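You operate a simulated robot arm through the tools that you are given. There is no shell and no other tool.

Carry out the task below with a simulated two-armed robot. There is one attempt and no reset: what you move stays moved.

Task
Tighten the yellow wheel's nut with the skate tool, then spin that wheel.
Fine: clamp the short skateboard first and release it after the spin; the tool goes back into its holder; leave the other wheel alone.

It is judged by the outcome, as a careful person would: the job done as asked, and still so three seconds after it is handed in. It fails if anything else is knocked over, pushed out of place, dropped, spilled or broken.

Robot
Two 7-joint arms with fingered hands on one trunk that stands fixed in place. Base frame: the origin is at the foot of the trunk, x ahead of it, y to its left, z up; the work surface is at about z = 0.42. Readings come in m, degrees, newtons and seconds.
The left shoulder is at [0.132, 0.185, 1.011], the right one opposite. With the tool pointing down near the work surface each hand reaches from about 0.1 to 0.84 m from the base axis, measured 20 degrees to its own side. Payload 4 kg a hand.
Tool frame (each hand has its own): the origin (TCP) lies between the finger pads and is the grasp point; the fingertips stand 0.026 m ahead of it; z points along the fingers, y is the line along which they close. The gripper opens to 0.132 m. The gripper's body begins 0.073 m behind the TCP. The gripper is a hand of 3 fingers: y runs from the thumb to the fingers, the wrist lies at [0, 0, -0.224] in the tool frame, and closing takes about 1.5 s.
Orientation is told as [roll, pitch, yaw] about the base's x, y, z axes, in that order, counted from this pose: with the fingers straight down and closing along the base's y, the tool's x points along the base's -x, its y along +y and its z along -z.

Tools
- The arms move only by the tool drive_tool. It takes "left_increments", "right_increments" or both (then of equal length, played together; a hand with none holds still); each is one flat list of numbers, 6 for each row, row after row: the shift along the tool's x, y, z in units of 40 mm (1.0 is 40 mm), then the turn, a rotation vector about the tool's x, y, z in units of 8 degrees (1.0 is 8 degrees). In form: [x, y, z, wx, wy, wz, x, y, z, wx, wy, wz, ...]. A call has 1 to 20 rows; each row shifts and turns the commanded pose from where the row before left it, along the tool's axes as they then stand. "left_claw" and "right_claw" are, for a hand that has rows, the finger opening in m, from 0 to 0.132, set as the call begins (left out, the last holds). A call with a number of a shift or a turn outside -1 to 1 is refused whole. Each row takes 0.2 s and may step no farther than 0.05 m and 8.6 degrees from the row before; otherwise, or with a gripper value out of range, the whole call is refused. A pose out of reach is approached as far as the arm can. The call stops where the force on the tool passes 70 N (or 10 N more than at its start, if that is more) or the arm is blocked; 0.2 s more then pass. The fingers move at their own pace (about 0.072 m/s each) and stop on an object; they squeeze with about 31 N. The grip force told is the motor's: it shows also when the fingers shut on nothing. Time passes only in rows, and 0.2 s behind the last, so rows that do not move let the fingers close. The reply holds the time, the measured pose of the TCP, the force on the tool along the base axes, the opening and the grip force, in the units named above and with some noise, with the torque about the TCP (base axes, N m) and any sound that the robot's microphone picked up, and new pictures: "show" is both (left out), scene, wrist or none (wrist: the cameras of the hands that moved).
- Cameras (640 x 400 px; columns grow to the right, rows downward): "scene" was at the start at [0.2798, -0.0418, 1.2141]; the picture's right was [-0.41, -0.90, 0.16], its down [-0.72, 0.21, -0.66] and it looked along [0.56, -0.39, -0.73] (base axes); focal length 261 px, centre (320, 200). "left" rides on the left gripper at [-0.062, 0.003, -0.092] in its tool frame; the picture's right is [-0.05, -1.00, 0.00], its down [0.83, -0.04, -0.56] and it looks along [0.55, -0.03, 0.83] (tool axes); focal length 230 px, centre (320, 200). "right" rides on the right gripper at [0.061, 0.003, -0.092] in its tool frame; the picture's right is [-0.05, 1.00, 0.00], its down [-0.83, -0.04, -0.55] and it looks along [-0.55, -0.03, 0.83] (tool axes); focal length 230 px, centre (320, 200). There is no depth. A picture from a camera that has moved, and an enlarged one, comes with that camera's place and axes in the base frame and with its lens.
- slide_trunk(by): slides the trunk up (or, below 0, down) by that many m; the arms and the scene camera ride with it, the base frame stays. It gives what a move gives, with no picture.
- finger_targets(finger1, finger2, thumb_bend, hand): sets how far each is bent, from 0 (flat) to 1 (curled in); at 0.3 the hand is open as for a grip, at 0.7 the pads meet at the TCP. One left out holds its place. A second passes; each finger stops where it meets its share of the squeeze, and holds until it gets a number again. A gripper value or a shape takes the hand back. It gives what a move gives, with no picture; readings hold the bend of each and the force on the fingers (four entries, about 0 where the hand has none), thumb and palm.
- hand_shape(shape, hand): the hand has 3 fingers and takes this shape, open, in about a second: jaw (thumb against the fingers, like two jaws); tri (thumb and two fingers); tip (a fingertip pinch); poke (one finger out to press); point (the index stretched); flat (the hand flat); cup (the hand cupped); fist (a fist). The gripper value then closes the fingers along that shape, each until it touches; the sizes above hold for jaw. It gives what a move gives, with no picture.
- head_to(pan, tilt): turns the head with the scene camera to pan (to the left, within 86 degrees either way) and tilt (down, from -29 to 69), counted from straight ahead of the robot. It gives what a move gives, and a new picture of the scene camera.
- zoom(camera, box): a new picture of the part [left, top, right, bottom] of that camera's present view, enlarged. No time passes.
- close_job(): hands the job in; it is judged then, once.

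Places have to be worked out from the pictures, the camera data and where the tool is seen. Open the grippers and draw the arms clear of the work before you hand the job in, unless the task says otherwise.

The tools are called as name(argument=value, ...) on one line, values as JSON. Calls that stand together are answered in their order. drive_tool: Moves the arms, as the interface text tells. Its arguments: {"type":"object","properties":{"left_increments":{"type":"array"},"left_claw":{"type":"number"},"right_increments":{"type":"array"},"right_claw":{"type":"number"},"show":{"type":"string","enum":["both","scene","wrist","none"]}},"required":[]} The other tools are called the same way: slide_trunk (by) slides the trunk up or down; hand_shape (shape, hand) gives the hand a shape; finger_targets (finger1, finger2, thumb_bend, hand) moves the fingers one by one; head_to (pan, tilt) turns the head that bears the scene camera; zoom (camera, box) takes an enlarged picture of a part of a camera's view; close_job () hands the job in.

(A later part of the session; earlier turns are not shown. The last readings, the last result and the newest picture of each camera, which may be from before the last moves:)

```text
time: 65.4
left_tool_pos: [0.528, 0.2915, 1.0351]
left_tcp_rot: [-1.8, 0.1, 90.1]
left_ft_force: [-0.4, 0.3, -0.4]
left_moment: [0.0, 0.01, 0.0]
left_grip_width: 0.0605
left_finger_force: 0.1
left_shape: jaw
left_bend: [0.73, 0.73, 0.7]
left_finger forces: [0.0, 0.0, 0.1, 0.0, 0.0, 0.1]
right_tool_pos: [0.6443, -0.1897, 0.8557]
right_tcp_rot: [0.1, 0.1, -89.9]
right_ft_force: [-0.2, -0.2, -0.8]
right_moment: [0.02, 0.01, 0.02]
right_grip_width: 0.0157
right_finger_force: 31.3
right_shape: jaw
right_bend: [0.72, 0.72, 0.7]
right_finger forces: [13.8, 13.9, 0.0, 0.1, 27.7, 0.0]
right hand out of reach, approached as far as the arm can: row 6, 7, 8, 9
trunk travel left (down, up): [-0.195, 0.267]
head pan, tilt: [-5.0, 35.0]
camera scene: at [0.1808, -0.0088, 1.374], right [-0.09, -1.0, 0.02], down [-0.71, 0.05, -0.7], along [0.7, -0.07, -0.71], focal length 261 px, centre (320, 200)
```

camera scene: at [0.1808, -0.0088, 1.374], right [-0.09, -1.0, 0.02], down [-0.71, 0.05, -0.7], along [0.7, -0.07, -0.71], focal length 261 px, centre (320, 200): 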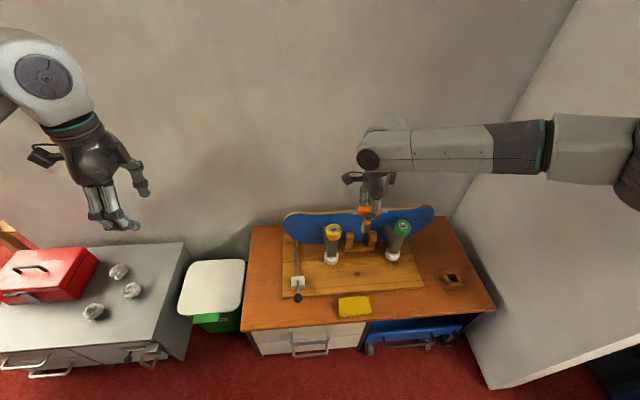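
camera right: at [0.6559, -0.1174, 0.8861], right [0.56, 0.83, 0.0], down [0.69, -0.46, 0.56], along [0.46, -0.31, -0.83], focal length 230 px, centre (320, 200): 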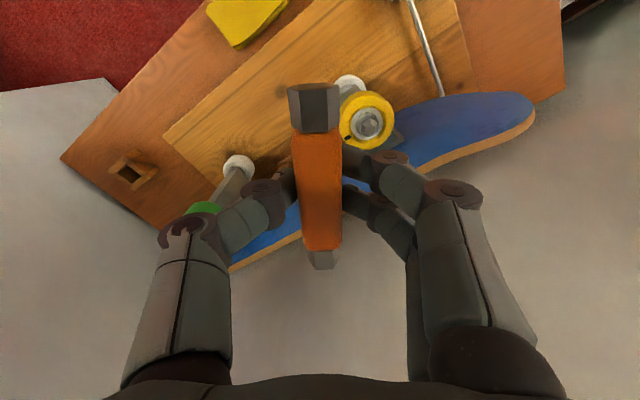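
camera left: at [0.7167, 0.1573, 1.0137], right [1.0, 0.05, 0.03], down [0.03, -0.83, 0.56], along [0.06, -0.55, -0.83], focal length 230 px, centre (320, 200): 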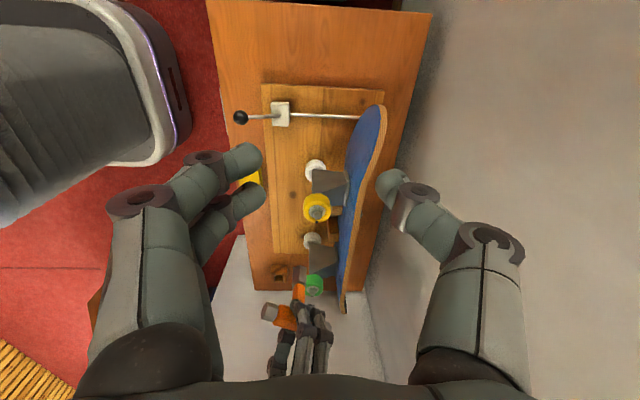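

Again limited around the same distance from the shoulder, with the elbow far out to the side. I'll look at both elbows to understand the arm postures.

head_to(pan=-70, tilt=25)

head_to(pan=60, tilt=25)

```text
time: 66.8
left_tool_pos: [0.5272, 0.2901, 1.0337]
left_tcp_rot: [-1.8, 0.2, 90.2]
left_ft_force: [-0.3, 1.1, -0.1]
left_moment: [0.02, 0.03, 0.0]
left_grip_width: 0.0607
left_finger_force: 0.0
left_shape: jaw
left_bend: [0.73, 0.73, 0.7]
left_finger forces: [0.0, 0.1, 0.0, 0.0, 0.0, 0.1]
right_tool_pos: [0.644, -0.1904, 0.8556]
right_tcp_rot: [0.2, 0.1, -89.8]
right_ft_force: [0.0, 0.4, -2.0]
right_moment: [-0.01, -0.01, 0.01]
right_grip_width: 0.0159
right_finger_force: 30.7
right_shape: jaw
right_bend: [0.72, 0.72, 0.7]
right_finger forces: [13.9, 13.9, 0.0, 0.0, 27.7, 0.1]
trunk travel left (down, up): [-0.195, 0.267]
head pan, tilt: [-70.0, 25.0]
camera scene: at [0.1282, -0.0876, 1.3997], right [-0.92, -0.34, 0.17], down [-0.31, 0.4, -0.86], along [0.23, -0.85, -0.47], focal length 261 px, centre (320, 200)
```

scene: 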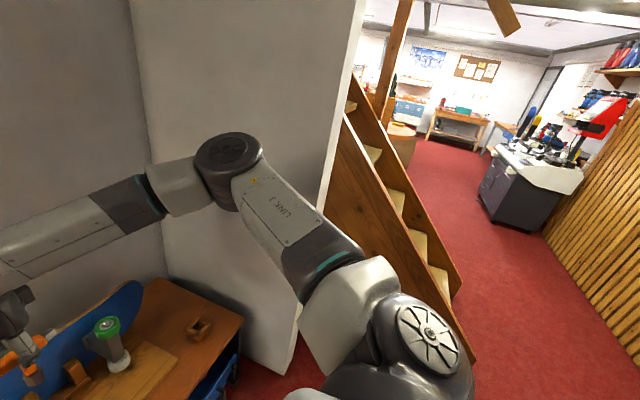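

```text
time: 68.9
left_tool_pos: [0.5276, 0.2895, 1.0351]
left_tcp_rot: [-1.8, 0.2, 90.1]
left_ft_force: [0.1, 1.0, 0.4]
left_moment: [-0.01, 0.02, 0.0]
left_grip_width: 0.0609
left_finger_force: 0.1
left_shape: jaw
left_bend: [0.73, 0.73, 0.7]
left_finger forces: [0.0, 0.1, 0.0, 0.0, 0.0, 0.0]
right_tool_pos: [0.6433, -0.1904, 0.856]
right_tcp_rot: [0.2, 0.1, -89.9]
right_ft_force: [-0.4, 0.7, -1.8]
right_moment: [0.0, 0.01, 0.01]
right_grip_width: 0.016
right_finger_force: 31.1
right_shape: jaw
right_bend: [0.72, 0.72, 0.7]
right_finger forces: [13.9, 14.0, 0.1, 0.0, 27.8, 0.0]
trunk travel left (down, up): [-0.195, 0.267]
head pan, tilt: [60.0, 25.0]
camera scene: at [0.1425, 0.0787, 1.3971], right [0.85, -0.5, -0.16], down [-0.37, -0.37, -0.85], along [0.37, 0.78, -0.5], focal length 261 px, centre (320, 200)
```

scene: 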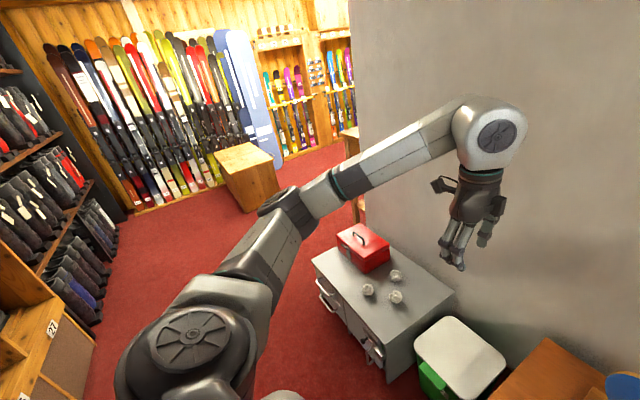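

The right elbow is up and out ("chicken wing"), whereas the left one, which reaches well, hangs lower. I'll take the right hand around a loop (out to the side, down, back to the centre, then up and forward) to bring the elbow down.

drive_tool(right_increments=[-0.46, -0.6, -0.81, 0, 0, 0, -0.46, -0.6, -0.81, 0, 0, 0, -0.46, -0.6, -0.81, 0, 0, 0, -0.46, -0.6, -0.81, 0, 0, 0, -0.46, -0.6, -0.81, 0, 0, 0, -0.46, -0.6, -0.81, 0, 0, 0, -0.893, -0.357, 0, 0, 0, 0, -0.893, -0.357, 0, 0, 0, 0, -0.893, -0.357, 0, 0, 0, 0, -0.893, -0.357, 0, 0, 0, 0, -0.893, -0.357, 0, 0, 0, 0, -0.893, -0.357, 0, 0, 0, 0, -0.893, -0.357, 0, 0, 0, 0], show="none")

head_to(pan=-70, tilt=25)

```text
time: 71.7
left_tool_pos: [0.5252, 0.2905, 1.0348]
left_tcp_rot: [-1.8, 0.0, 90.2]
left_ft_force: [0.4, 0.6, -0.6]
left_moment: [0.02, -0.04, -0.04]
left_grip_width: 0.0607
left_finger_force: 0.0
left_shape: jaw
left_bend: [0.73, 0.73, 0.7]
left_finger forces: [0.0, 0.0, 0.1, 0.0, 0.0, 0.1]
right_tool_pos: [0.4003, -0.5531, 1.0504]
right_tcp_rot: [0.2, 0.1, -90.0]
right_ft_force: [0.0, -0.4, -1.2]
right_moment: [0.02, -0.04, -0.04]
right_grip_width: 0.016
right_finger_force: 31.5
right_shape: jaw
right_bend: [0.72, 0.72, 0.7]
right_finger forces: [13.7, 13.8, 0.0, 0.1, 27.7, 0.0]
trunk travel left (down, up): [-0.195, 0.267]
head pan, tilt: [60.0, 25.0]
```

```text
time: 73.8
left_tool_pos: [0.5274, 0.2907, 1.0356]
left_tcp_rot: [-1.8, 0.0, 90.1]
left_ft_force: [0.7, -0.6, -0.1]
left_moment: [0.03, 0.02, 0.01]
left_grip_width: 0.0607
left_finger_force: 0.0
left_shape: jaw
left_bend: [0.73, 0.73, 0.7]
left_finger forces: [0.1, 0.0, 0.1, 0.0, 0.0, 0.1]
right_tool_pos: [0.3999, -0.5513, 1.052]
right_tcp_rot: [0.1, 0.0, -89.9]
right_ft_force: [-0.8, -0.3, -1.5]
right_moment: [0.0, 0.01, -0.01]
right_grip_width: 0.016
right_finger_force: 30.4
right_shape: jaw
right_bend: [0.72, 0.72, 0.7]
right_finger forces: [13.8, 13.8, 0.0, 0.0, 27.5, 0.1]
trunk travel left (down, up): [-0.195, 0.267]
head pan, tilt: [-70.0, 25.0]
camera scene: at [0.128, -0.0878, 1.3997], right [-0.92, -0.34, 0.17], down [-0.31, 0.4, -0.86], along [0.23, -0.85, -0.47], focal length 261 px, centre (320, 200)
```

scene: 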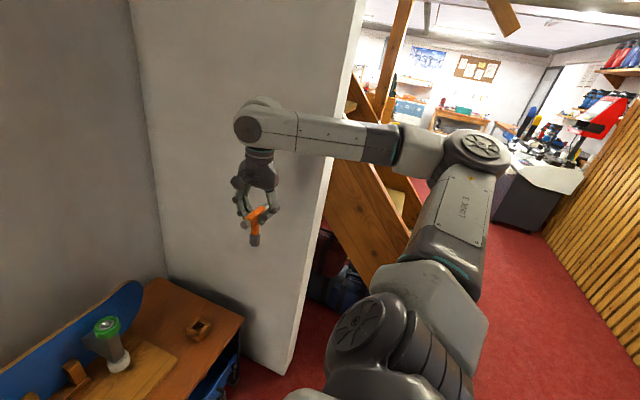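

The tool is held fine out here. Now straight down, then inward, checking the posture.

drive_tool(right_increments=[0, 0, 0.98, 0, 0, 0, 0, 0, 0.98, 0, 0, 0, 0, 0, 0.98, 0, 0, 0, 0, 0, 0.98, 0, 0, 0, 0, 0, 0.98, 0, 0, 0, 0, 0, 0.98, 0, 0, 0, 0, 0, 0.98, 0, 0, 0, 0, 0, 0.98, 0, 0, 0, 0, 0, 0.98, 0, 0, 0, 0, 0, 0.98, 0, 0, 0], show="scene")

```text
time: 76.0
left_tool_pos: [0.527, 0.2907, 1.0345]
left_tcp_rot: [-1.8, 0.1, 90.1]
left_ft_force: [-0.7, 1.2, -0.2]
left_moment: [-0.02, 0.0, -0.01]
left_grip_width: 0.0606
left_finger_force: 0.1
left_shape: jaw
left_bend: [0.73, 0.73, 0.7]
left_finger forces: [0.0, 0.1, 0.0, 0.0, 0.1, 0.0]
right_tool_pos: [0.4012, -0.5512, 0.6577]
right_tcp_rot: [0.1, 0.0, -89.9]
right_ft_force: [-0.4, -0.7, -2.0]
right_moment: [0.0, 0.0, 0.01]
right_grip_width: 0.0159
right_finger_force: 30.9
right_shape: jaw
right_bend: [0.72, 0.72, 0.7]
right_finger forces: [13.8, 13.7, 0.0, 0.0, 27.4, 0.0]
trunk travel left (down, up): [-0.195, 0.267]
head pan, tilt: [-70.0, 25.0]
camera scene: at [0.1284, -0.0886, 1.3996], right [-0.92, -0.34, 0.17], down [-0.31, 0.4, -0.86], along [0.23, -0.85, -0.47], focal length 261 px, centre (320, 200)
```

scene: 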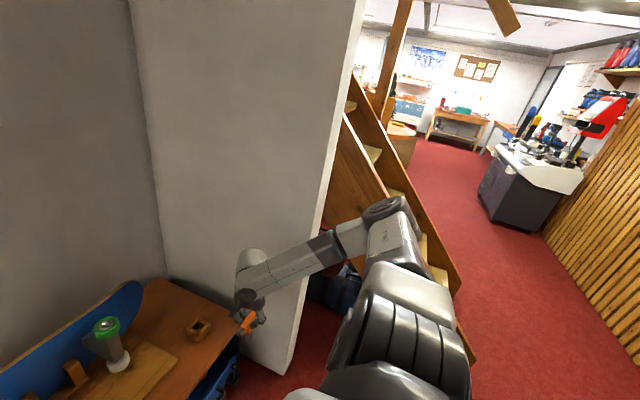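

Now moving inward at low height in front of the bench.

drive_tool(right_increments=[0.93, 0.2, 0, 0, 0, 0, 0.93, 0.2, 0, 0, 0, 0, 0.93, 0.2, 0, 0, 0, 0, 0.93, 0.15, 0, 0, 0, 0, 0.93, 0.1, 0, 0, 0, 0, 0.93, 0.1, 0, 0, 0, 0, 0.93, 0.1, 0, 0, 0, 0, 0.93, 0.1, 0, 0, 0, 0, 0.93, 0.1, 0, 0, 0, 0], show="none")

head_to(pan=-45, tilt=35)

```text
time: 78.0
left_tool_pos: [0.5278, 0.2907, 1.0338]
left_tcp_rot: [-1.8, 0.1, 90.1]
left_ft_force: [-0.4, 1.2, -0.1]
left_moment: [-0.03, 0.02, 0.02]
left_grip_width: 0.0606
left_finger_force: 0.0
left_shape: jaw
left_bend: [0.73, 0.73, 0.7]
left_finger forces: [0.1, 0.1, 0.0, 0.0, 0.0, 0.0]
right_tool_pos: [0.452, -0.2151, 0.66]
right_tcp_rot: [0.1, 0.0, -90.1]
right_ft_force: [-0.6, 0.3, -1.1]
right_moment: [-0.04, -0.03, 0.01]
right_grip_width: 0.0158
right_finger_force: 31.5
right_shape: jaw
right_bend: [0.72, 0.72, 0.7]
right_finger forces: [13.7, 13.7, 0.0, 0.0, 27.4, 0.0]
trunk travel left (down, up): [-0.195, 0.267]
head pan, tilt: [-70.0, 25.0]
```

```text
time: 78.9
left_tool_pos: [0.5275, 0.2919, 1.0336]
left_tcp_rot: [-1.7, 0.1, 90.1]
left_ft_force: [0.3, -0.3, -0.7]
left_moment: [0.0, 0.01, -0.02]
left_grip_width: 0.0606
left_finger_force: 0.1
left_shape: jaw
left_bend: [0.73, 0.73, 0.7]
left_finger forces: [0.1, 0.0, 0.0, 0.0, 0.0, 0.0]
right_tool_pos: [0.4514, -0.2154, 0.6597]
right_tcp_rot: [0.2, 0.0, -89.9]
right_ft_force: [0.6, -0.2, -1.3]
right_moment: [0.03, -0.01, -0.02]
right_grip_width: 0.0157
right_finger_force: 30.5
right_shape: jaw
right_bend: [0.72, 0.72, 0.7]
right_finger forces: [13.8, 13.8, 0.1, 0.0, 27.4, 0.1]
trunk travel left (down, up): [-0.195, 0.267]
head pan, tilt: [-45.0, 35.0]
camera scene: at [0.1554, -0.0633, 1.3787], right [-0.7, -0.71, 0.13], down [-0.55, 0.41, -0.73], along [0.47, -0.58, -0.67], focal length 261 px, centre (320, 200)
```

scene: 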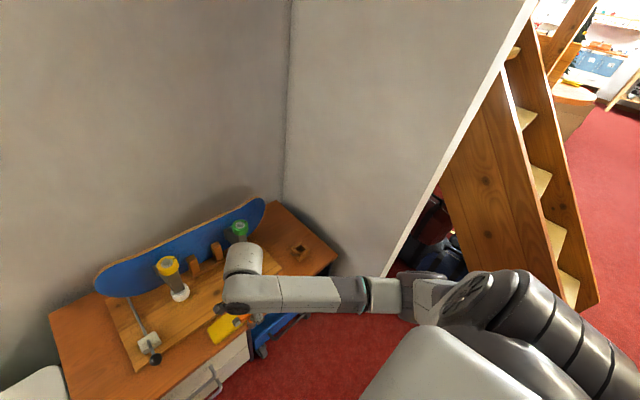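

The elbow is now low. I'll rise to z≈0.80 and go forward to the nut.

drive_tool(right_increments=[0, 0, -0.9, 0, 0, 0, 0, 0, -0.9, 0, 0, 0, 0, 0, -0.9, 0, 0, 0, 0, 0, -0.9, 0, 0, 0, 0.3125, 0.9, 0, 0, 0, 0, 0.3125, 0.9, 0, 0, 0, 0, 0.3125, 0.9, 0, 0, 0, 0, 0.3125, 0.9, 0, 0, 0, 0, 0.3125, 0.9, 0, 0, 0, 0, 0.3125, 0.9, 0, 0, 0, 0, 0.3125, 0.9, 0, 0, 0, 0, 0.3125, 0.87, 0, 0, 0, 0, 0, 0, 0, 0, 0, 0], show="scene")

```text
time: 81.7
left_tool_pos: [0.5258, 0.2903, 1.0348]
left_tcp_rot: [-1.8, 0.0, 90.1]
left_ft_force: [-0.6, -0.1, -1.6]
left_moment: [0.03, -0.02, 0.0]
left_grip_width: 0.0606
left_finger_force: 0.0
left_shape: jaw
left_bend: [0.73, 0.73, 0.7]
left_finger forces: [0.0, 0.1, 0.0, 0.0, 0.0, 0.0]
right_tool_pos: [0.7368, -0.115, 0.8042]
right_tcp_rot: [0.2, 0.1, -89.9]
right_ft_force: [0.1, 0.6, -1.7]
right_moment: [0.02, 0.01, 0.03]
right_grip_width: 0.0155
right_finger_force: 31.1
right_shape: jaw
right_bend: [0.72, 0.72, 0.7]
right_finger forces: [13.7, 13.7, 0.1, 0.0, 27.3, 0.1]
trunk travel left (down, up): [-0.195, 0.267]
head pan, tilt: [-45.0, 35.0]
camera scene: at [0.1551, -0.0641, 1.3787], right [-0.7, -0.71, 0.13], down [-0.55, 0.41, -0.73], along [0.47, -0.58, -0.67], focal length 261 px, centre (320, 200)
```

scene: 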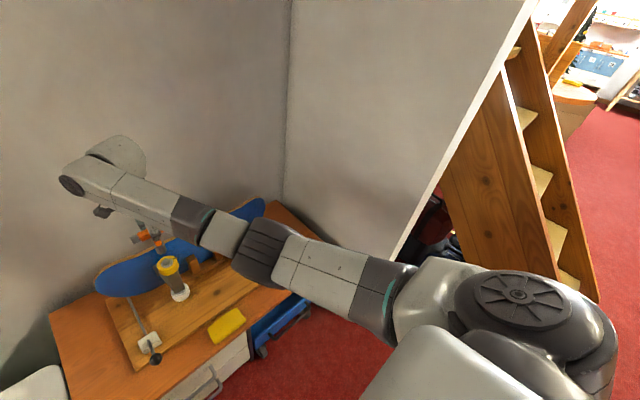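

It reached right above the nut: (0.737, -0.115, 0.804). Now I'll bring the left hand in for the side camera view and turn the head back to see the nut from the front.

drive_tool(left_increments=[0.68, -0.73, 0.375, 0, 0, 0, 0.68, -0.73, 0.375, 0, 0, 0, 0.68, -0.73, 0.375, 0, 0, 0, 0.68, -0.73, 0.375, 0, 0, 0, 0.68, -0.73, 0.375, 0, 0, 0, 0.68, -0.73, 0.375, 0, 0, 0, 0.68, -0.73, 0.375, 0, 0, 0], show="wrist")

head_to(pan=-5, tilt=35)

```text
time: 83.3
left_tool_pos: [0.7349, 0.1003, 0.9354]
left_tcp_rot: [-1.8, -0.1, 90.2]
left_ft_force: [0.5, 0.9, 0.0]
left_moment: [0.0, 0.01, 0.03]
left_grip_width: 0.0607
left_finger_force: 0.0
left_shape: jaw
left_bend: [0.73, 0.73, 0.7]
left_finger forces: [0.0, 0.0, 0.0, 0.1, 0.0, 0.1]
right_tool_pos: [0.7373, -0.1158, 0.8039]
right_tcp_rot: [0.1, 0.0, -89.9]
right_ft_force: [-0.5, 0.0, -1.6]
right_moment: [0.02, 0.01, -0.01]
right_grip_width: 0.0155
right_finger_force: 31.4
right_shape: jaw
right_bend: [0.72, 0.72, 0.7]
right_finger forces: [13.6, 13.7, 0.0, 0.0, 27.3, 0.0]
trunk travel left (down, up): [-0.195, 0.267]
head pan, tilt: [-45.0, 35.0]
camera left: at [0.7289, 0.1617, 1.0273], right [1.0, 0.05, 0.03], down [0.03, -0.83, 0.56], along [0.06, -0.55, -0.83], focal length 230 px, centre (320, 200)
```

left: 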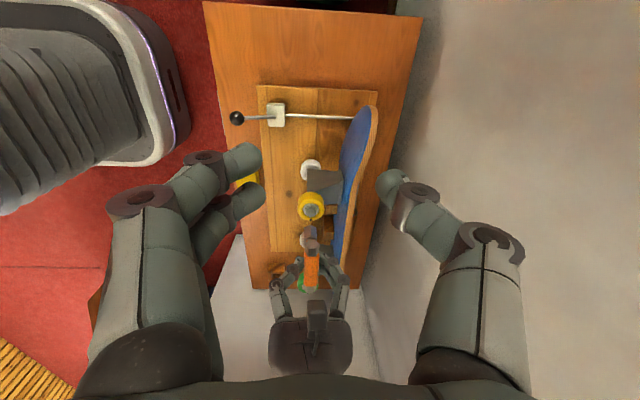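

```text
time: 84.3
left_tool_pos: [0.7339, 0.1016, 0.9359]
left_tcp_rot: [-1.8, 0.1, 90.1]
left_ft_force: [0.3, 0.0, -0.4]
left_moment: [0.02, 0.0, 0.0]
left_grip_width: 0.0606
left_finger_force: 0.0
left_shape: jaw
left_bend: [0.73, 0.73, 0.7]
left_finger forces: [0.1, 0.1, 0.0, 0.0, 0.0, 0.0]
right_tool_pos: [0.7376, -0.1136, 0.8027]
right_tcp_rot: [0.1, 0.0, -90.0]
right_ft_force: [1.2, -0.2, -2.1]
right_moment: [0.02, 0.01, 0.01]
right_grip_width: 0.0154
right_finger_force: 31.5
right_shape: jaw
right_bend: [0.72, 0.72, 0.7]
right_finger forces: [13.6, 13.7, 0.1, 0.0, 27.3, 0.0]
trunk travel left (down, up): [-0.195, 0.267]
head pan, tilt: [-5.0, 35.0]
camera scene: at [0.1807, -0.0088, 1.374], right [-0.09, -1.0, 0.02], down [-0.71, 0.05, -0.7], along [0.7, -0.07, -0.71], focal length 261 px, centre (320, 200)
```

scene: 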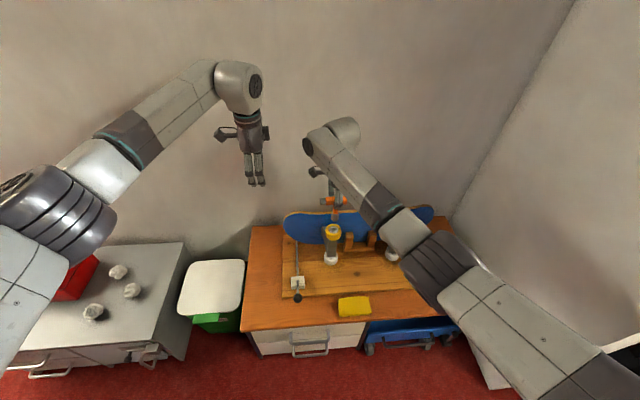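

Both cameras see the nut and stem. Zooming in on each to check the alignment.

zoom(camera="left", box=[272, 180, 352, 260])

zoom(camera="scene", box=[304, 185, 368, 245])

```text
5.00 times, centred on (312, 220) of left
camera zoom: at [0.728, 0.1635, 1.0275], right [1.0, 0.05, 0.03], down [0.03, -0.83, 0.56], along [0.06, -0.56, -0.83], focal length 1150 px, centre (360, 100)
```

zoom: 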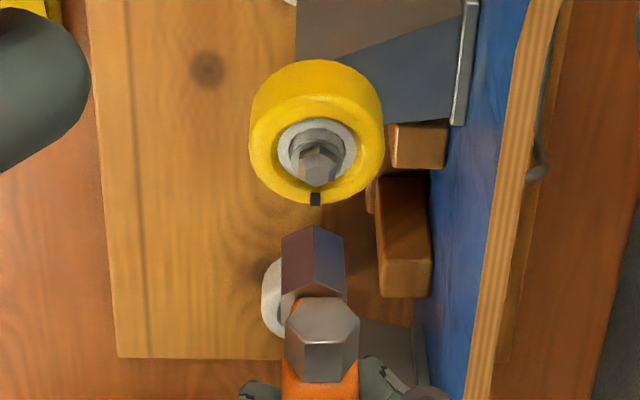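

```text
6.67 times, centred on (336, 215) of scene
camera zoom: at [0.1807, -0.0088, 1.374], right [-0.09, -1.0, 0.02], down [-0.71, 0.05, -0.7], along [0.7, -0.07, -0.71], focal length 1740 px, centre (213, 100)
```

zoom: 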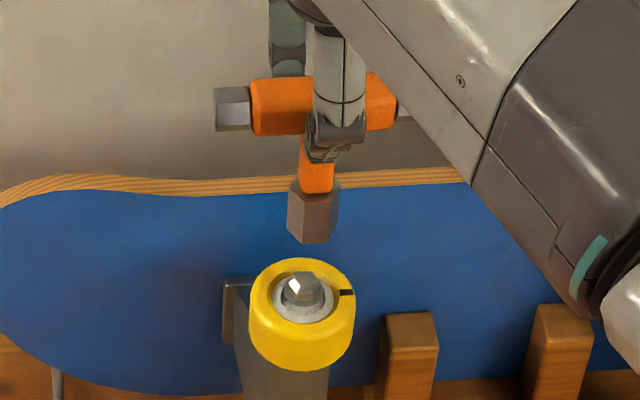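

Alignment is within a couple of mm. I'll zoom tighter on both views to measure the offset more precisely.

zoom(camera="left", box=[296, 200, 328, 240])

zoom(camera="scene", box=[320, 205, 352, 240])

```text
10.00 times, centred on (312, 220) of left
camera zoom: at [0.728, 0.1635, 1.0275], right [1.0, 0.05, 0.03], down [0.03, -0.83, 0.56], along [0.06, -0.56, -0.83], focal length 2301 px, centre (400, 0)
```

zoom: 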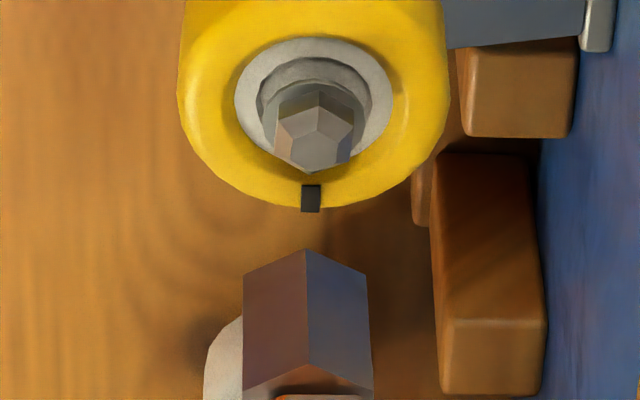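

```text
11.43 times, centred on (336, 222) of scene
camera zoom: at [0.1807, -0.0088, 1.374], right [-0.09, -1.0, 0.02], down [-0.71, 0.05, -0.7], along [0.7, -0.07, -0.71], focal length 2983 px, centre (137, -57)
```

zoom: 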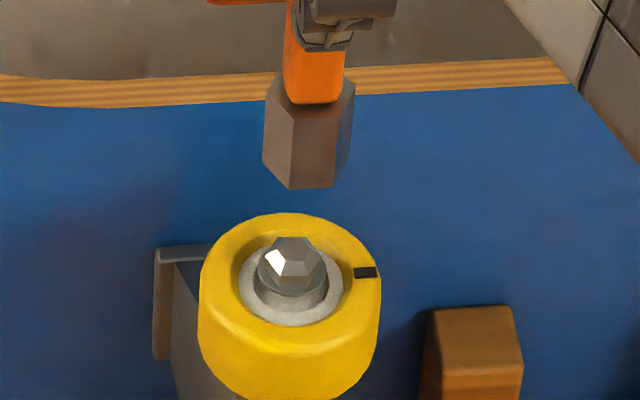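

The side view says the stem needs ≈ +2.5 mm in x, and the front view ≈ +1.6 mm in y. I'll correct and lower to about 1.5 cm above the nut, then re-measure.

drive_tool(right_increments=[0.04, 0.0625, 0, 0, 0, 0, 0, 0, 0.4, 0, 0, 0, 0, 0, 0.35, 0, 0, 0, 0, 0, 0, 0, 0, 0], show="none")

zoom(camera="left", box=[296, 195, 328, 235])

zoom(camera="scene", box=[320, 205, 352, 240])

```text
time: 85.3
left_tool_pos: [0.735, 0.1017, 0.9349]
left_tcp_rot: [-1.8, -0.1, 90.1]
left_ft_force: [-0.4, 0.6, -0.4]
left_moment: [-0.02, -0.01, 0.03]
left_grip_width: 0.0607
left_finger_force: 0.1
left_shape: jaw
left_bend: [0.73, 0.73, 0.7]
left_finger forces: [0.0, 0.0, 0.1, 0.1, 0.1, 0.1]
right_tool_pos: [0.7391, -0.1141, 0.7725]
right_tcp_rot: [0.1, -0.1, -89.9]
right_ft_force: [-0.5, -0.2, -2.1]
right_moment: [-0.01, -0.02, 0.02]
right_grip_width: 0.0158
right_finger_force: 31.2
right_shape: jaw
right_bend: [0.72, 0.72, 0.7]
right_finger forces: [13.7, 13.7, 0.0, 0.0, 27.2, 0.1]
trunk travel left (down, up): [-0.195, 0.267]
head pan, tilt: [-5.0, 35.0]
```

```text
10.00 times, centred on (312, 215) of left
camera zoom: at [0.7281, 0.1633, 1.0277], right [1.0, 0.05, 0.03], down [0.03, -0.83, 0.56], along [0.06, -0.56, -0.83], focal length 2301 px, centre (400, 50)
```

zoom: 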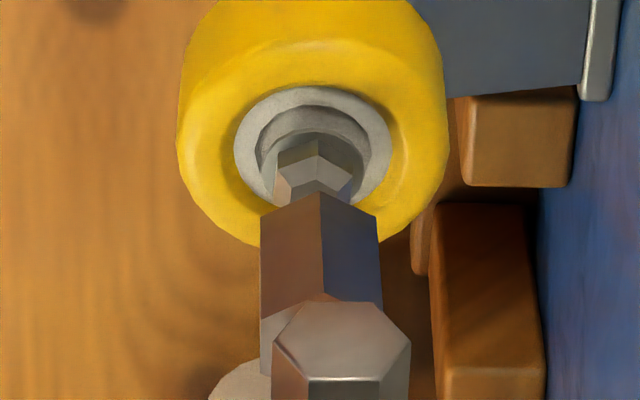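

```text
11.43 times, centred on (336, 222) of scene
camera zoom: at [0.1805, -0.0088, 1.3741], right [-0.09, -1.0, 0.02], down [-0.71, 0.05, -0.7], along [0.7, -0.07, -0.71], focal length 2983 px, centre (137, -57)
```

zoom: 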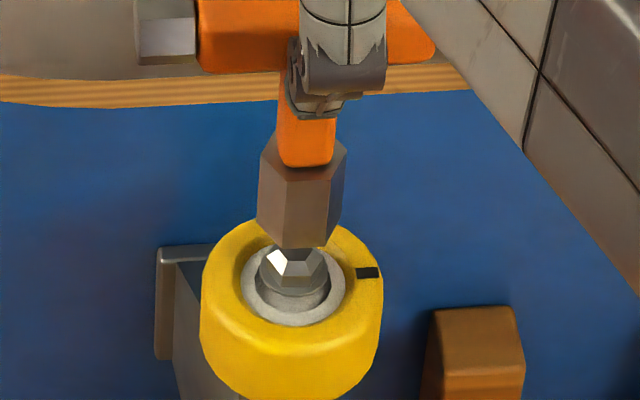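

Only ~0.6 mm off in each axis, and the nut's hex is rotated about 3° clockwise from the socket. I'll correct these and lower gently while watching the force.

drive_tool(right_increments=[0.015, -0.015, 0, 0, 0, 0.4, 0, 0, 0.15, 0, 0, 0, 0, 0, 0.15, 0, 0, 0, 0, 0, 0.1, 0, 0, 0, 0, 0, 0, 0, 0, 0], show="none")

zoom(camera="left", box=[296, 195, 328, 235])

zoom(camera="scene", box=[320, 205, 352, 240])

```text
time: 86.5
left_tool_pos: [0.7351, 0.1006, 0.9359]
left_tcp_rot: [-1.8, 0.1, 90.0]
left_ft_force: [0.3, -0.1, 0.1]
left_moment: [0.01, 0.01, -0.02]
left_grip_width: 0.0604
left_finger_force: 0.0
left_shape: jaw
left_bend: [0.73, 0.73, 0.7]
left_finger forces: [0.0, 0.1, 0.0, 0.0, 0.0, 0.0]
right_tool_pos: [0.7394, -0.1127, 0.7572]
right_tcp_rot: [0.1, 0.0, -93.0]
right_ft_force: [-0.7, 0.3, -0.5]
right_moment: [0.0, 0.02, 0.04]
right_grip_width: 0.0156
right_finger_force: 31.1
right_shape: jaw
right_bend: [0.72, 0.72, 0.7]
right_finger forces: [13.7, 13.6, 0.0, 0.1, 27.3, 0.0]
trunk travel left (down, up): [-0.195, 0.267]
head pan, tilt: [-5.0, 35.0]
```

```text
10.00 times, centred on (312, 215) of left
camera zoom: at [0.7282, 0.1633, 1.0275], right [1.0, 0.05, 0.03], down [0.03, -0.83, 0.56], along [0.06, -0.56, -0.83], focal length 2301 px, centre (400, 50)
```

zoom: 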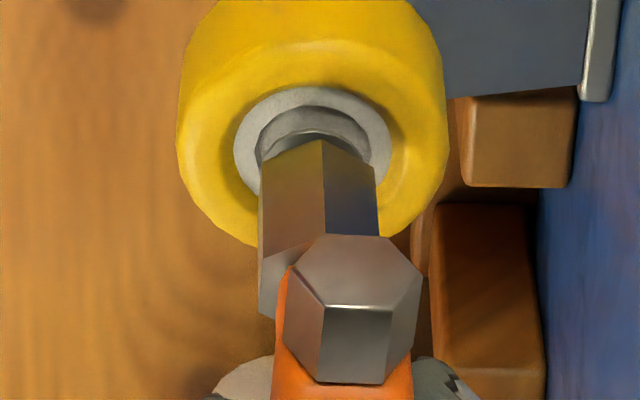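

```text
11.43 times, centred on (336, 222) of scene
camera zoom: at [0.1806, -0.0088, 1.374], right [-0.09, -1.0, 0.02], down [-0.71, 0.05, -0.7], along [0.7, -0.07, -0.71], focal length 2983 px, centre (137, -57)
```

zoom: 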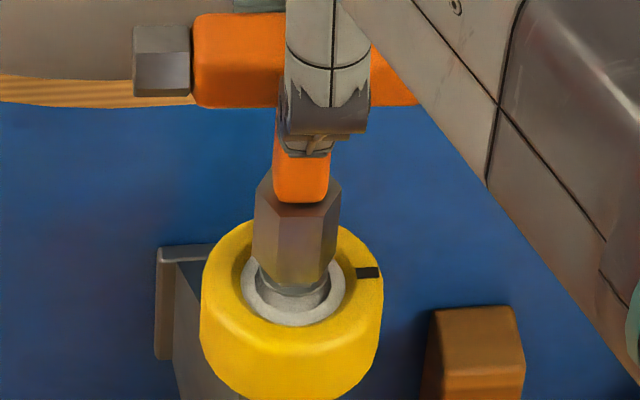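

The socket is right over the nut and centred within about half a mm. I'll nudge −0.5 mm in x and keep lowering in small steps.

drive_tool(right_increments=[0, -0.012, 0.1, 0, 0, 0, 0, 0, 0.1, 0, 0, 0, 0, 0, 0, 0, 0, 0], show="none")

zoom(camera="left", box=[296, 195, 328, 235])

zoom(camera="scene", box=[320, 205, 352, 240])

```text
time: 87.3
left_tool_pos: [0.7337, 0.1017, 0.9365]
left_tcp_rot: [-2.0, 0.1, 90.0]
left_ft_force: [-0.3, 0.2, -0.3]
left_moment: [0.01, 0.0, -0.03]
left_grip_width: 0.0607
left_finger_force: 0.1
left_shape: jaw
left_bend: [0.73, 0.73, 0.7]
left_finger forces: [0.0, 0.1, 0.1, 0.1, 0.0, 0.0]
right_tool_pos: [0.7397, -0.1137, 0.7507]
right_tcp_rot: [0.2, -0.1, -93.2]
right_ft_force: [-2.0, 0.1, 4.4]
right_moment: [-0.01, 0.03, 0.0]
right_grip_width: 0.0159
right_finger_force: 31.4
right_shape: jaw
right_bend: [0.72, 0.72, 0.7]
right_finger forces: [14.1, 14.5, 0.1, 0.0, 29.3, 0.0]
trunk travel left (down, up): [-0.195, 0.267]
head pan, tilt: [-5.0, 35.0]
```

```text
10.00 times, centred on (312, 215) of left
camera zoom: at [0.7276, 0.1633, 1.0281], right [1.0, 0.05, 0.03], down [0.03, -0.83, 0.56], along [0.06, -0.56, -0.83], focal length 2301 px, centre (400, 50)
```

zoom: 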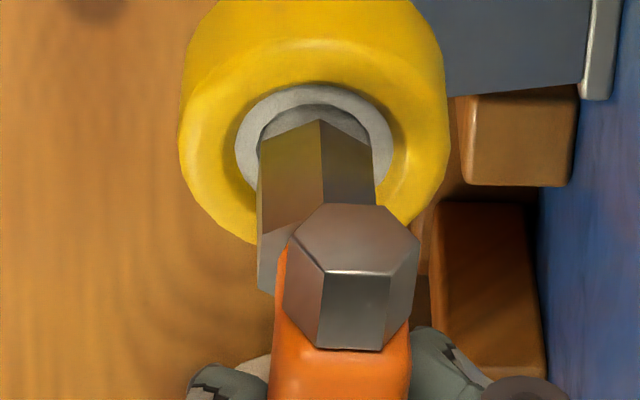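

```text
11.43 times, centred on (336, 222) of scene
camera zoom: at [0.1798, -0.0088, 1.3742], right [-0.09, -1.0, 0.02], down [-0.71, 0.05, -0.7], along [0.7, -0.07, -0.71], focal length 2983 px, centre (137, -57)
```

zoom: 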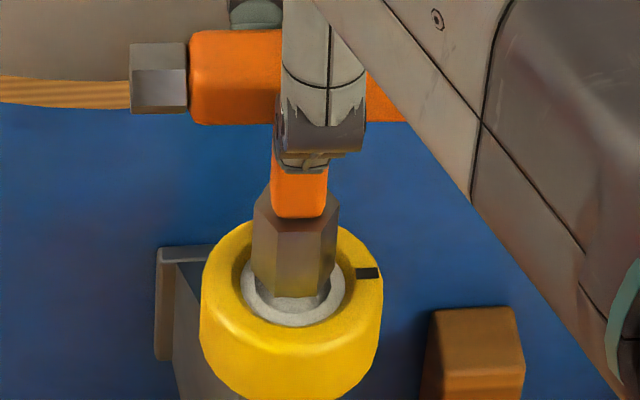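

Light contact now (~6 N), and the tip looks ~8 mm below the nut's top, so the socket seems to be enclosing the nut. I'll press 2 mm more to see whether it's seated.

drive_tool(right_increments=[0, 0, 0.05, 0, 0, 0, 0, 0, 0.05, 0, 0, 0, 0, 0, 0, 0, 0, 0], show="none")

zoom(camera="scene", box=[326, 210, 346, 235])

```text
time: 88.2
left_tool_pos: [0.733, 0.1011, 0.9366]
left_tcp_rot: [-2.0, 0.1, 90.1]
left_ft_force: [0.0, -0.5, 0.0]
left_moment: [-0.03, -0.04, -0.03]
left_grip_width: 0.0606
left_finger_force: 0.0
left_shape: jaw
left_bend: [0.73, 0.73, 0.7]
left_finger forces: [0.0, 0.1, 0.0, 0.1, 0.0, 0.0]
right_tool_pos: [0.7398, -0.1125, 0.7494]
right_tcp_rot: [0.4, 0.0, -93.2]
right_ft_force: [-1.9, -0.2, 20.0]
right_moment: [-0.04, 0.04, 0.0]
right_grip_width: 0.0163
right_finger_force: 31.0
right_shape: jaw
right_bend: [0.72, 0.73, 0.71]
right_finger forces: [16.0, 16.5, 0.0, 0.0, 35.1, 0.0]
trunk travel left (down, up): [-0.195, 0.267]
head pan, tilt: [-5.0, 35.0]
```

```text
16.00 times, centred on (336, 222) of scene
camera zoom: at [0.1774, -0.0085, 1.3747], right [-0.09, -1.0, 0.02], down [-0.71, 0.05, -0.7], along [0.7, -0.07, -0.71], focal length 4176 px, centre (64, -160)
```

zoom: 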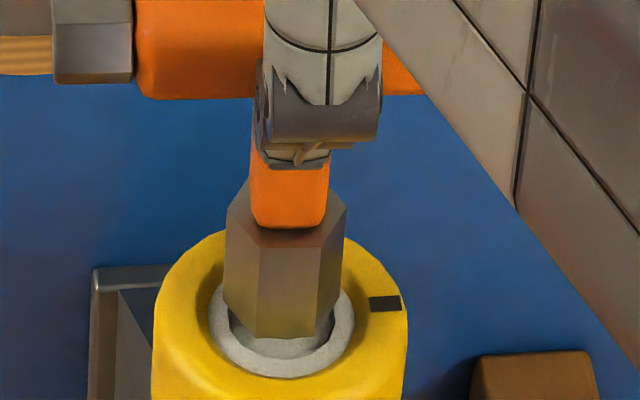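

The socket passed fully over the nut and sits on a firm stop (20 N). Now I'll start turning clockwise (seen from above) in small steps and watch the torque.

drive_tool(right_increments=[0, 0, 0, 0, 0, 0.5, 0, 0, 0, 0, 0, 0.5, 0, 0, 0, 0, 0, 0.5, 0, 0, 0, 0, 0, 0.5], show="none")

zoom(camera="scene", box=[320, 205, 352, 240])

```text
time: 89.2
left_tool_pos: [0.7316, 0.1014, 0.9374]
left_tcp_rot: [-2.0, 0.0, 90.0]
left_ft_force: [-0.5, -0.7, 0.3]
left_moment: [0.01, 0.01, -0.01]
left_grip_width: 0.0605
left_finger_force: 0.1
left_shape: jaw
left_bend: [0.73, 0.73, 0.7]
left_finger forces: [0.1, 0.0, 0.0, 0.0, 0.1, 0.1]
right_tool_pos: [0.7388, -0.1128, 0.7476]
right_tcp_rot: [0.3, 0.1, -109.3]
right_ft_force: [0.2, -2.0, 25.2]
right_moment: [-0.07, -0.11, 0.14]
right_grip_width: 0.0168
right_finger_force: 31.2
right_shape: jaw
right_bend: [0.73, 0.73, 0.71]
right_finger forces: [17.3, 18.3, 0.0, 0.0, 35.1, 0.0]
trunk travel left (down, up): [-0.195, 0.267]
head pan, tilt: [-5.0, 35.0]
```

```text
11.43 times, centred on (336, 222) of scene
camera zoom: at [0.1772, -0.0084, 1.3746], right [-0.09, -1.0, 0.02], down [-0.71, 0.05, -0.7], along [0.7, -0.07, -0.71], focal length 2983 px, centre (137, -57)
```

zoom: 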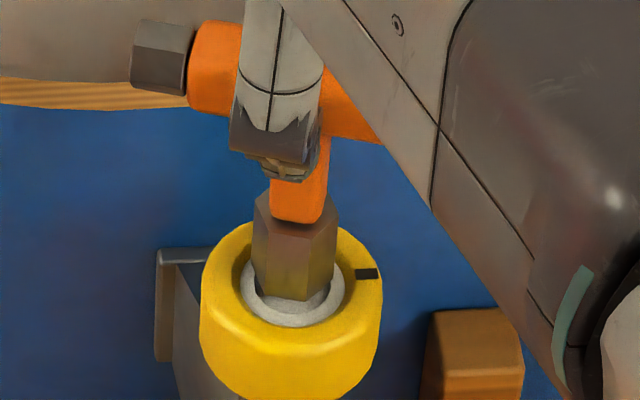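

Turning works: yaw −109°, with a reaction torque of 0.14 N·m. Continuing clockwise.

drive_tool(right_increments=[0, 0, 0, 0, 0, 0.7, 0, 0, 0, 0, 0, 0.7, 0, 0, 0, 0, 0, 0.7, 0, 0, 0, 0, 0, 0.7], show="none")

zoom(camera="scene", box=[320, 205, 352, 240])

```text
time: 90.2
left_tool_pos: [0.7315, 0.1013, 0.9373]
left_tcp_rot: [-2.0, 0.1, 90.1]
left_ft_force: [-0.1, 1.0, 0.2]
left_moment: [0.0, -0.03, 0.01]
left_grip_width: 0.0604
left_finger_force: 0.0
left_shape: jaw
left_bend: [0.73, 0.73, 0.7]
left_finger forces: [0.0, 0.0, 0.1, 0.1, 0.0, 0.0]
right_tool_pos: [0.7382, -0.1136, 0.7474]
right_tcp_rot: [0.2, 0.3, -131.6]
right_ft_force: [-0.6, -3.9, 24.0]
right_moment: [-0.15, -0.07, 0.16]
right_grip_width: 0.0169
right_finger_force: 31.6
right_shape: jaw
right_bend: [0.73, 0.73, 0.71]
right_finger forces: [17.4, 18.5, 0.0, 0.0, 34.3, 0.1]
trunk travel left (down, up): [-0.195, 0.267]
head pan, tilt: [-5.0, 35.0]
```

```text
11.43 times, centred on (336, 222) of scene
camera zoom: at [0.1772, -0.0087, 1.3746], right [-0.09, -1.0, 0.02], down [-0.71, 0.05, -0.7], along [0.7, -0.07, -0.71], focal length 2983 px, centre (137, -57)
```

zoom: 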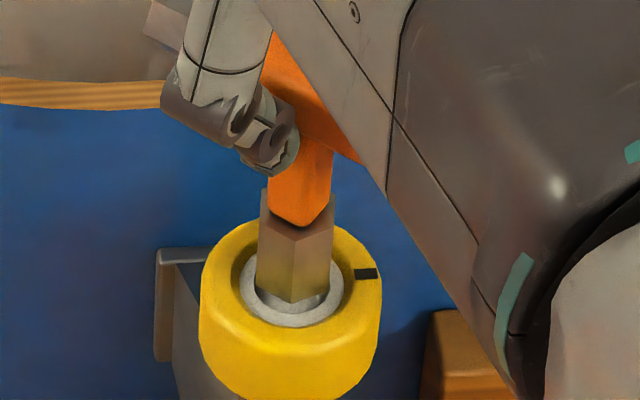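

Still turning smoothly at 0.16 N·m; the wheel itself stays put. Continuing.

drive_tool(right_increments=[0, 0, 0, 0, 0, 0.7, 0, 0, 0, 0, 0, 0.7, 0, 0, 0, 0, 0, 0.7, 0, 0, 0, 0, 0, 0.7], show="scene")

zoom(camera="scene", box=[320, 205, 352, 240])

```text
time: 91.2
left_tool_pos: [0.7323, 0.1015, 0.9367]
left_tcp_rot: [-1.9, 0.1, 90.2]
left_ft_force: [-0.1, 0.3, -0.3]
left_moment: [0.03, -0.01, 0.0]
left_grip_width: 0.0604
left_finger_force: 0.0
left_shape: jaw
left_bend: [0.73, 0.73, 0.7]
left_finger forces: [0.0, 0.0, 0.0, 0.0, 0.0, 0.0]
right_tool_pos: [0.7375, -0.1127, 0.7474]
right_tcp_rot: [0.1, 0.1, -154.1]
right_ft_force: [1.8, -3.8, 20.1]
right_moment: [-0.22, -0.09, 0.19]
right_grip_width: 0.0168
right_finger_force: 31.0
right_shape: jaw
right_bend: [0.73, 0.73, 0.71]
right_finger forces: [18.0, 18.8, 0.1, 0.1, 31.8, 0.0]
trunk travel left (down, up): [-0.195, 0.267]
head pan, tilt: [-5.0, 35.0]
camera scene: at [0.178, -0.0088, 1.3744], right [-0.09, -1.0, 0.02], down [-0.71, 0.05, -0.7], along [0.7, -0.07, -0.71], focal length 261 px, centre (320, 200)
```

scene: 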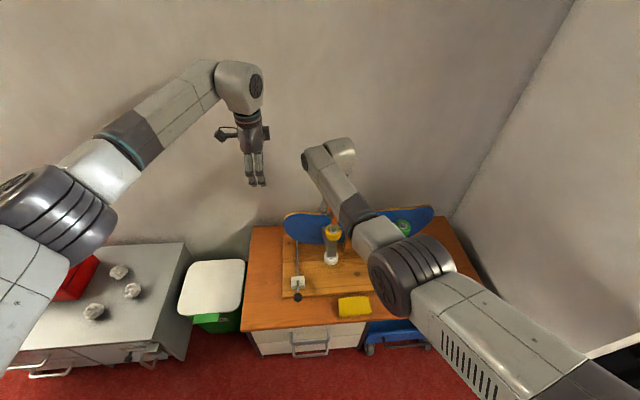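

```text
11.43 times, centred on (336, 222) of scene
camera zoom: at [0.178, -0.0088, 1.3744], right [-0.09, -1.0, 0.02], down [-0.71, 0.05, -0.7], along [0.7, -0.07, -0.71], focal length 2983 px, centre (137, -57)
```

zoom: 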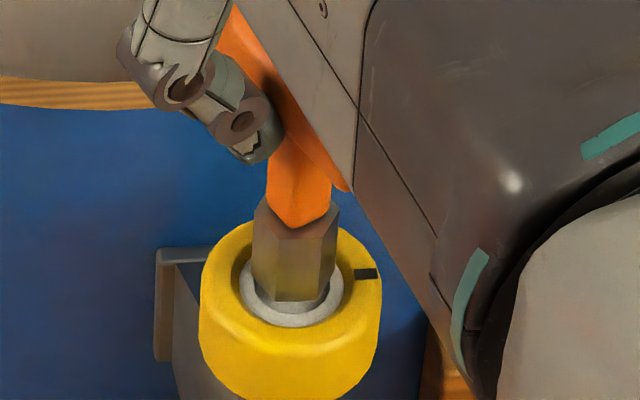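

61° turned so far with torque rising slowly (0.19 N·m). Continuing further clockwise while the arm allows.

drive_tool(right_increments=[0, 0, 0, 0, 0, 0.7, 0, 0, 0, 0, 0, 0.7, 0, 0, 0, 0, 0, 0.7, 0, 0, 0, 0, 0, 0.7], show="scene")

zoom(camera="scene", box=[320, 205, 352, 240])

```text
time: 92.2
left_tool_pos: [0.7332, 0.1021, 0.9367]
left_tcp_rot: [-1.9, -0.1, 90.0]
left_ft_force: [0.6, 0.5, -0.2]
left_moment: [-0.02, -0.03, 0.0]
left_grip_width: 0.0607
left_finger_force: 0.1
left_shape: jaw
left_bend: [0.73, 0.73, 0.7]
left_finger forces: [0.0, 0.1, 0.1, 0.1, 0.0, 0.0]
right_tool_pos: [0.7384, -0.1129, 0.7475]
right_tcp_rot: [0.0, 0.2, -176.4]
right_ft_force: [1.6, -4.1, 19.4]
right_moment: [-0.24, -0.05, 0.15]
right_grip_width: 0.0169
right_finger_force: 31.2
right_shape: jaw
right_bend: [0.73, 0.73, 0.71]
right_finger forces: [18.0, 18.6, 0.1, 0.0, 31.3, 0.1]
trunk travel left (down, up): [-0.195, 0.267]
head pan, tilt: [-5.0, 35.0]
camera scene: at [0.1781, -0.0089, 1.3744], right [-0.09, -1.0, 0.02], down [-0.71, 0.05, -0.7], along [0.7, -0.07, -0.71], focal length 261 px, centre (320, 200)
```

scene: 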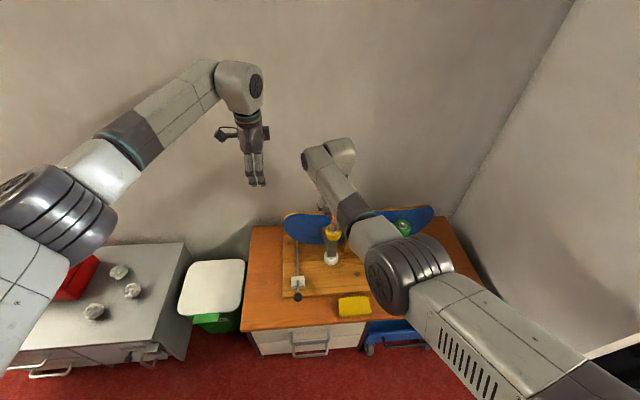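

```text
11.43 times, centred on (336, 222) of scene
camera zoom: at [0.1781, -0.0089, 1.3744], right [-0.09, -1.0, 0.02], down [-0.71, 0.05, -0.7], along [0.7, -0.07, -0.71], focal length 2983 px, centre (137, -57)
```

zoom: 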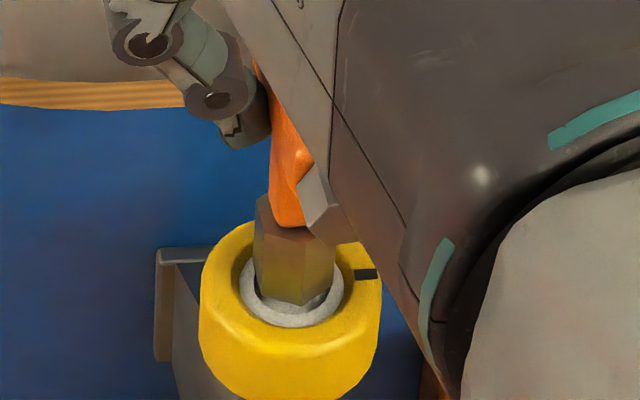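

Yaw −176°, about 83° turned. To tell nut torque from mere friction under the 20 N press, I'll ease the downward force (raise ~1.5 mm) and keep turning.

drive_tool(right_increments=[0, 0, -0.04, 0, 0, 0, 0, 0, 0, 0, 0, 0.6, 0, 0, 0, 0, 0, 0.6, 0, 0, 0, 0, 0, 0.6], show="none")

zoom(camera="scene", box=[320, 205, 352, 240])

zoom(camera="left", box=[280, 180, 344, 235])

```text
time: 93.2
left_tool_pos: [0.7335, 0.1017, 0.937]
left_tcp_rot: [-1.9, 0.1, 90.1]
left_ft_force: [-0.7, 0.4, 0.0]
left_moment: [-0.04, 0.0, -0.01]
left_grip_width: 0.0607
left_finger_force: 0.0
left_shape: jaw
left_bend: [0.73, 0.73, 0.7]
left_finger forces: [0.1, 0.0, 0.0, 0.0, 0.0, 0.0]
right_tool_pos: [0.7376, -0.1127, 0.7472]
right_tcp_rot: [-0.1, 0.1, 169.2]
right_ft_force: [2.2, -4.1, 11.8]
right_moment: [-0.28, -0.03, 0.09]
right_grip_width: 0.017
right_finger_force: 31.7
right_shape: jaw
right_bend: [0.73, 0.73, 0.71]
right_finger forces: [17.6, 17.6, 0.1, 0.1, 30.8, 0.1]
trunk travel left (down, up): [-0.195, 0.267]
head pan, tilt: [-5.0, 35.0]
```

```text
11.43 times, centred on (336, 222) of scene
camera zoom: at [0.1792, -0.009, 1.3742], right [-0.09, -1.0, 0.02], down [-0.71, 0.05, -0.7], along [0.7, -0.07, -0.71], focal length 2983 px, centre (137, -57)
```

zoom: 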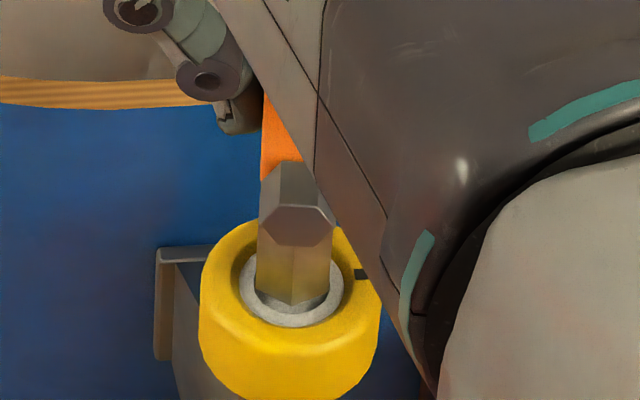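

```text
7.27 times, centred on (312, 208) of left
camera zoom: at [0.7271, 0.1631, 1.0284], right [1.0, 0.05, 0.03], down [0.03, -0.83, 0.56], along [0.06, -0.56, -0.83], focal length 1673 px, centre (378, 146)
```

zoom: 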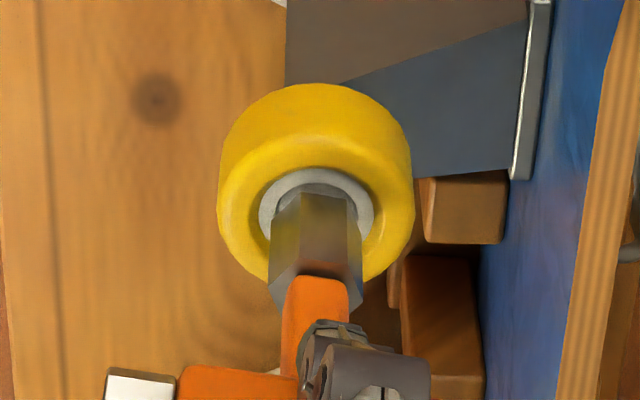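

The torque seems to follow the pressing force, so I need to check whether the nut really turned. I'll lift the tool 3 cm and look at the nut's orientation.

drive_tool(right_increments=[0, 0, -0.25, 0, 0, 0, 0, 0, -0.5, 0, 0, 0, 0, 0, -0.5, 0, 0, 0, 0, 0, 0, 0, 0, 0], show="none")

zoom(camera="scene", box=[320, 205, 352, 240])

zoom(camera="left", box=[296, 195, 328, 235])

```text
time: 94.2
left_tool_pos: [0.7348, 0.1017, 0.9354]
left_tcp_rot: [-1.8, 0.1, 90.1]
left_ft_force: [0.8, 0.0, -0.2]
left_moment: [-0.02, -0.01, 0.01]
left_grip_width: 0.0605
left_finger_force: 0.1
left_shape: jaw
left_bend: [0.73, 0.73, 0.7]
left_finger forces: [0.0, 0.1, 0.0, 0.1, 0.0, 0.0]
right_tool_pos: [0.7385, -0.1134, 0.7971]
right_tcp_rot: [-0.2, 0.0, 169.4]
right_ft_force: [0.1, -0.1, -2.1]
right_moment: [0.04, -0.03, -0.01]
right_grip_width: 0.0164
right_finger_force: 31.0
right_shape: jaw
right_bend: [0.73, 0.72, 0.7]
right_finger forces: [14.8, 14.0, 0.1, 0.0, 28.9, 0.0]
trunk travel left (down, up): [-0.195, 0.267]
head pan, tilt: [-5.0, 35.0]
```

```text
11.43 times, centred on (336, 222) of scene
camera zoom: at [0.1806, -0.0087, 1.374], right [-0.09, -1.0, 0.02], down [-0.71, 0.05, -0.7], along [0.7, -0.07, -0.71], focal length 2983 px, centre (137, -57)
```

zoom: 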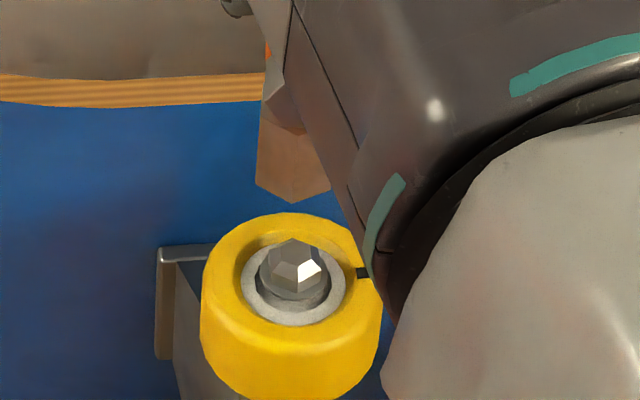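

```text
10.00 times, centred on (312, 215) of left
camera zoom: at [0.7281, 0.1634, 1.0275], right [1.0, 0.05, 0.03], down [0.03, -0.83, 0.56], along [0.06, -0.56, -0.83], focal length 2301 px, centre (400, 50)
```

zoom: 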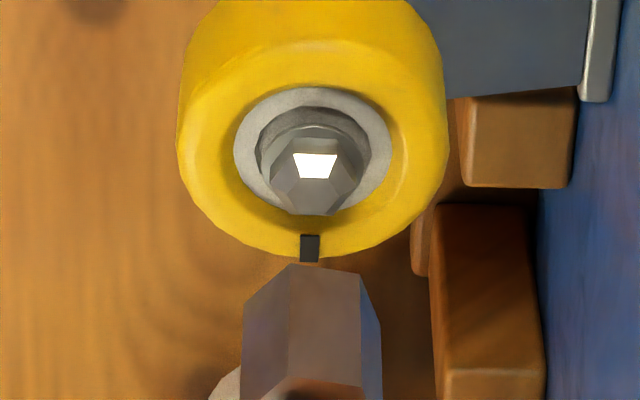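

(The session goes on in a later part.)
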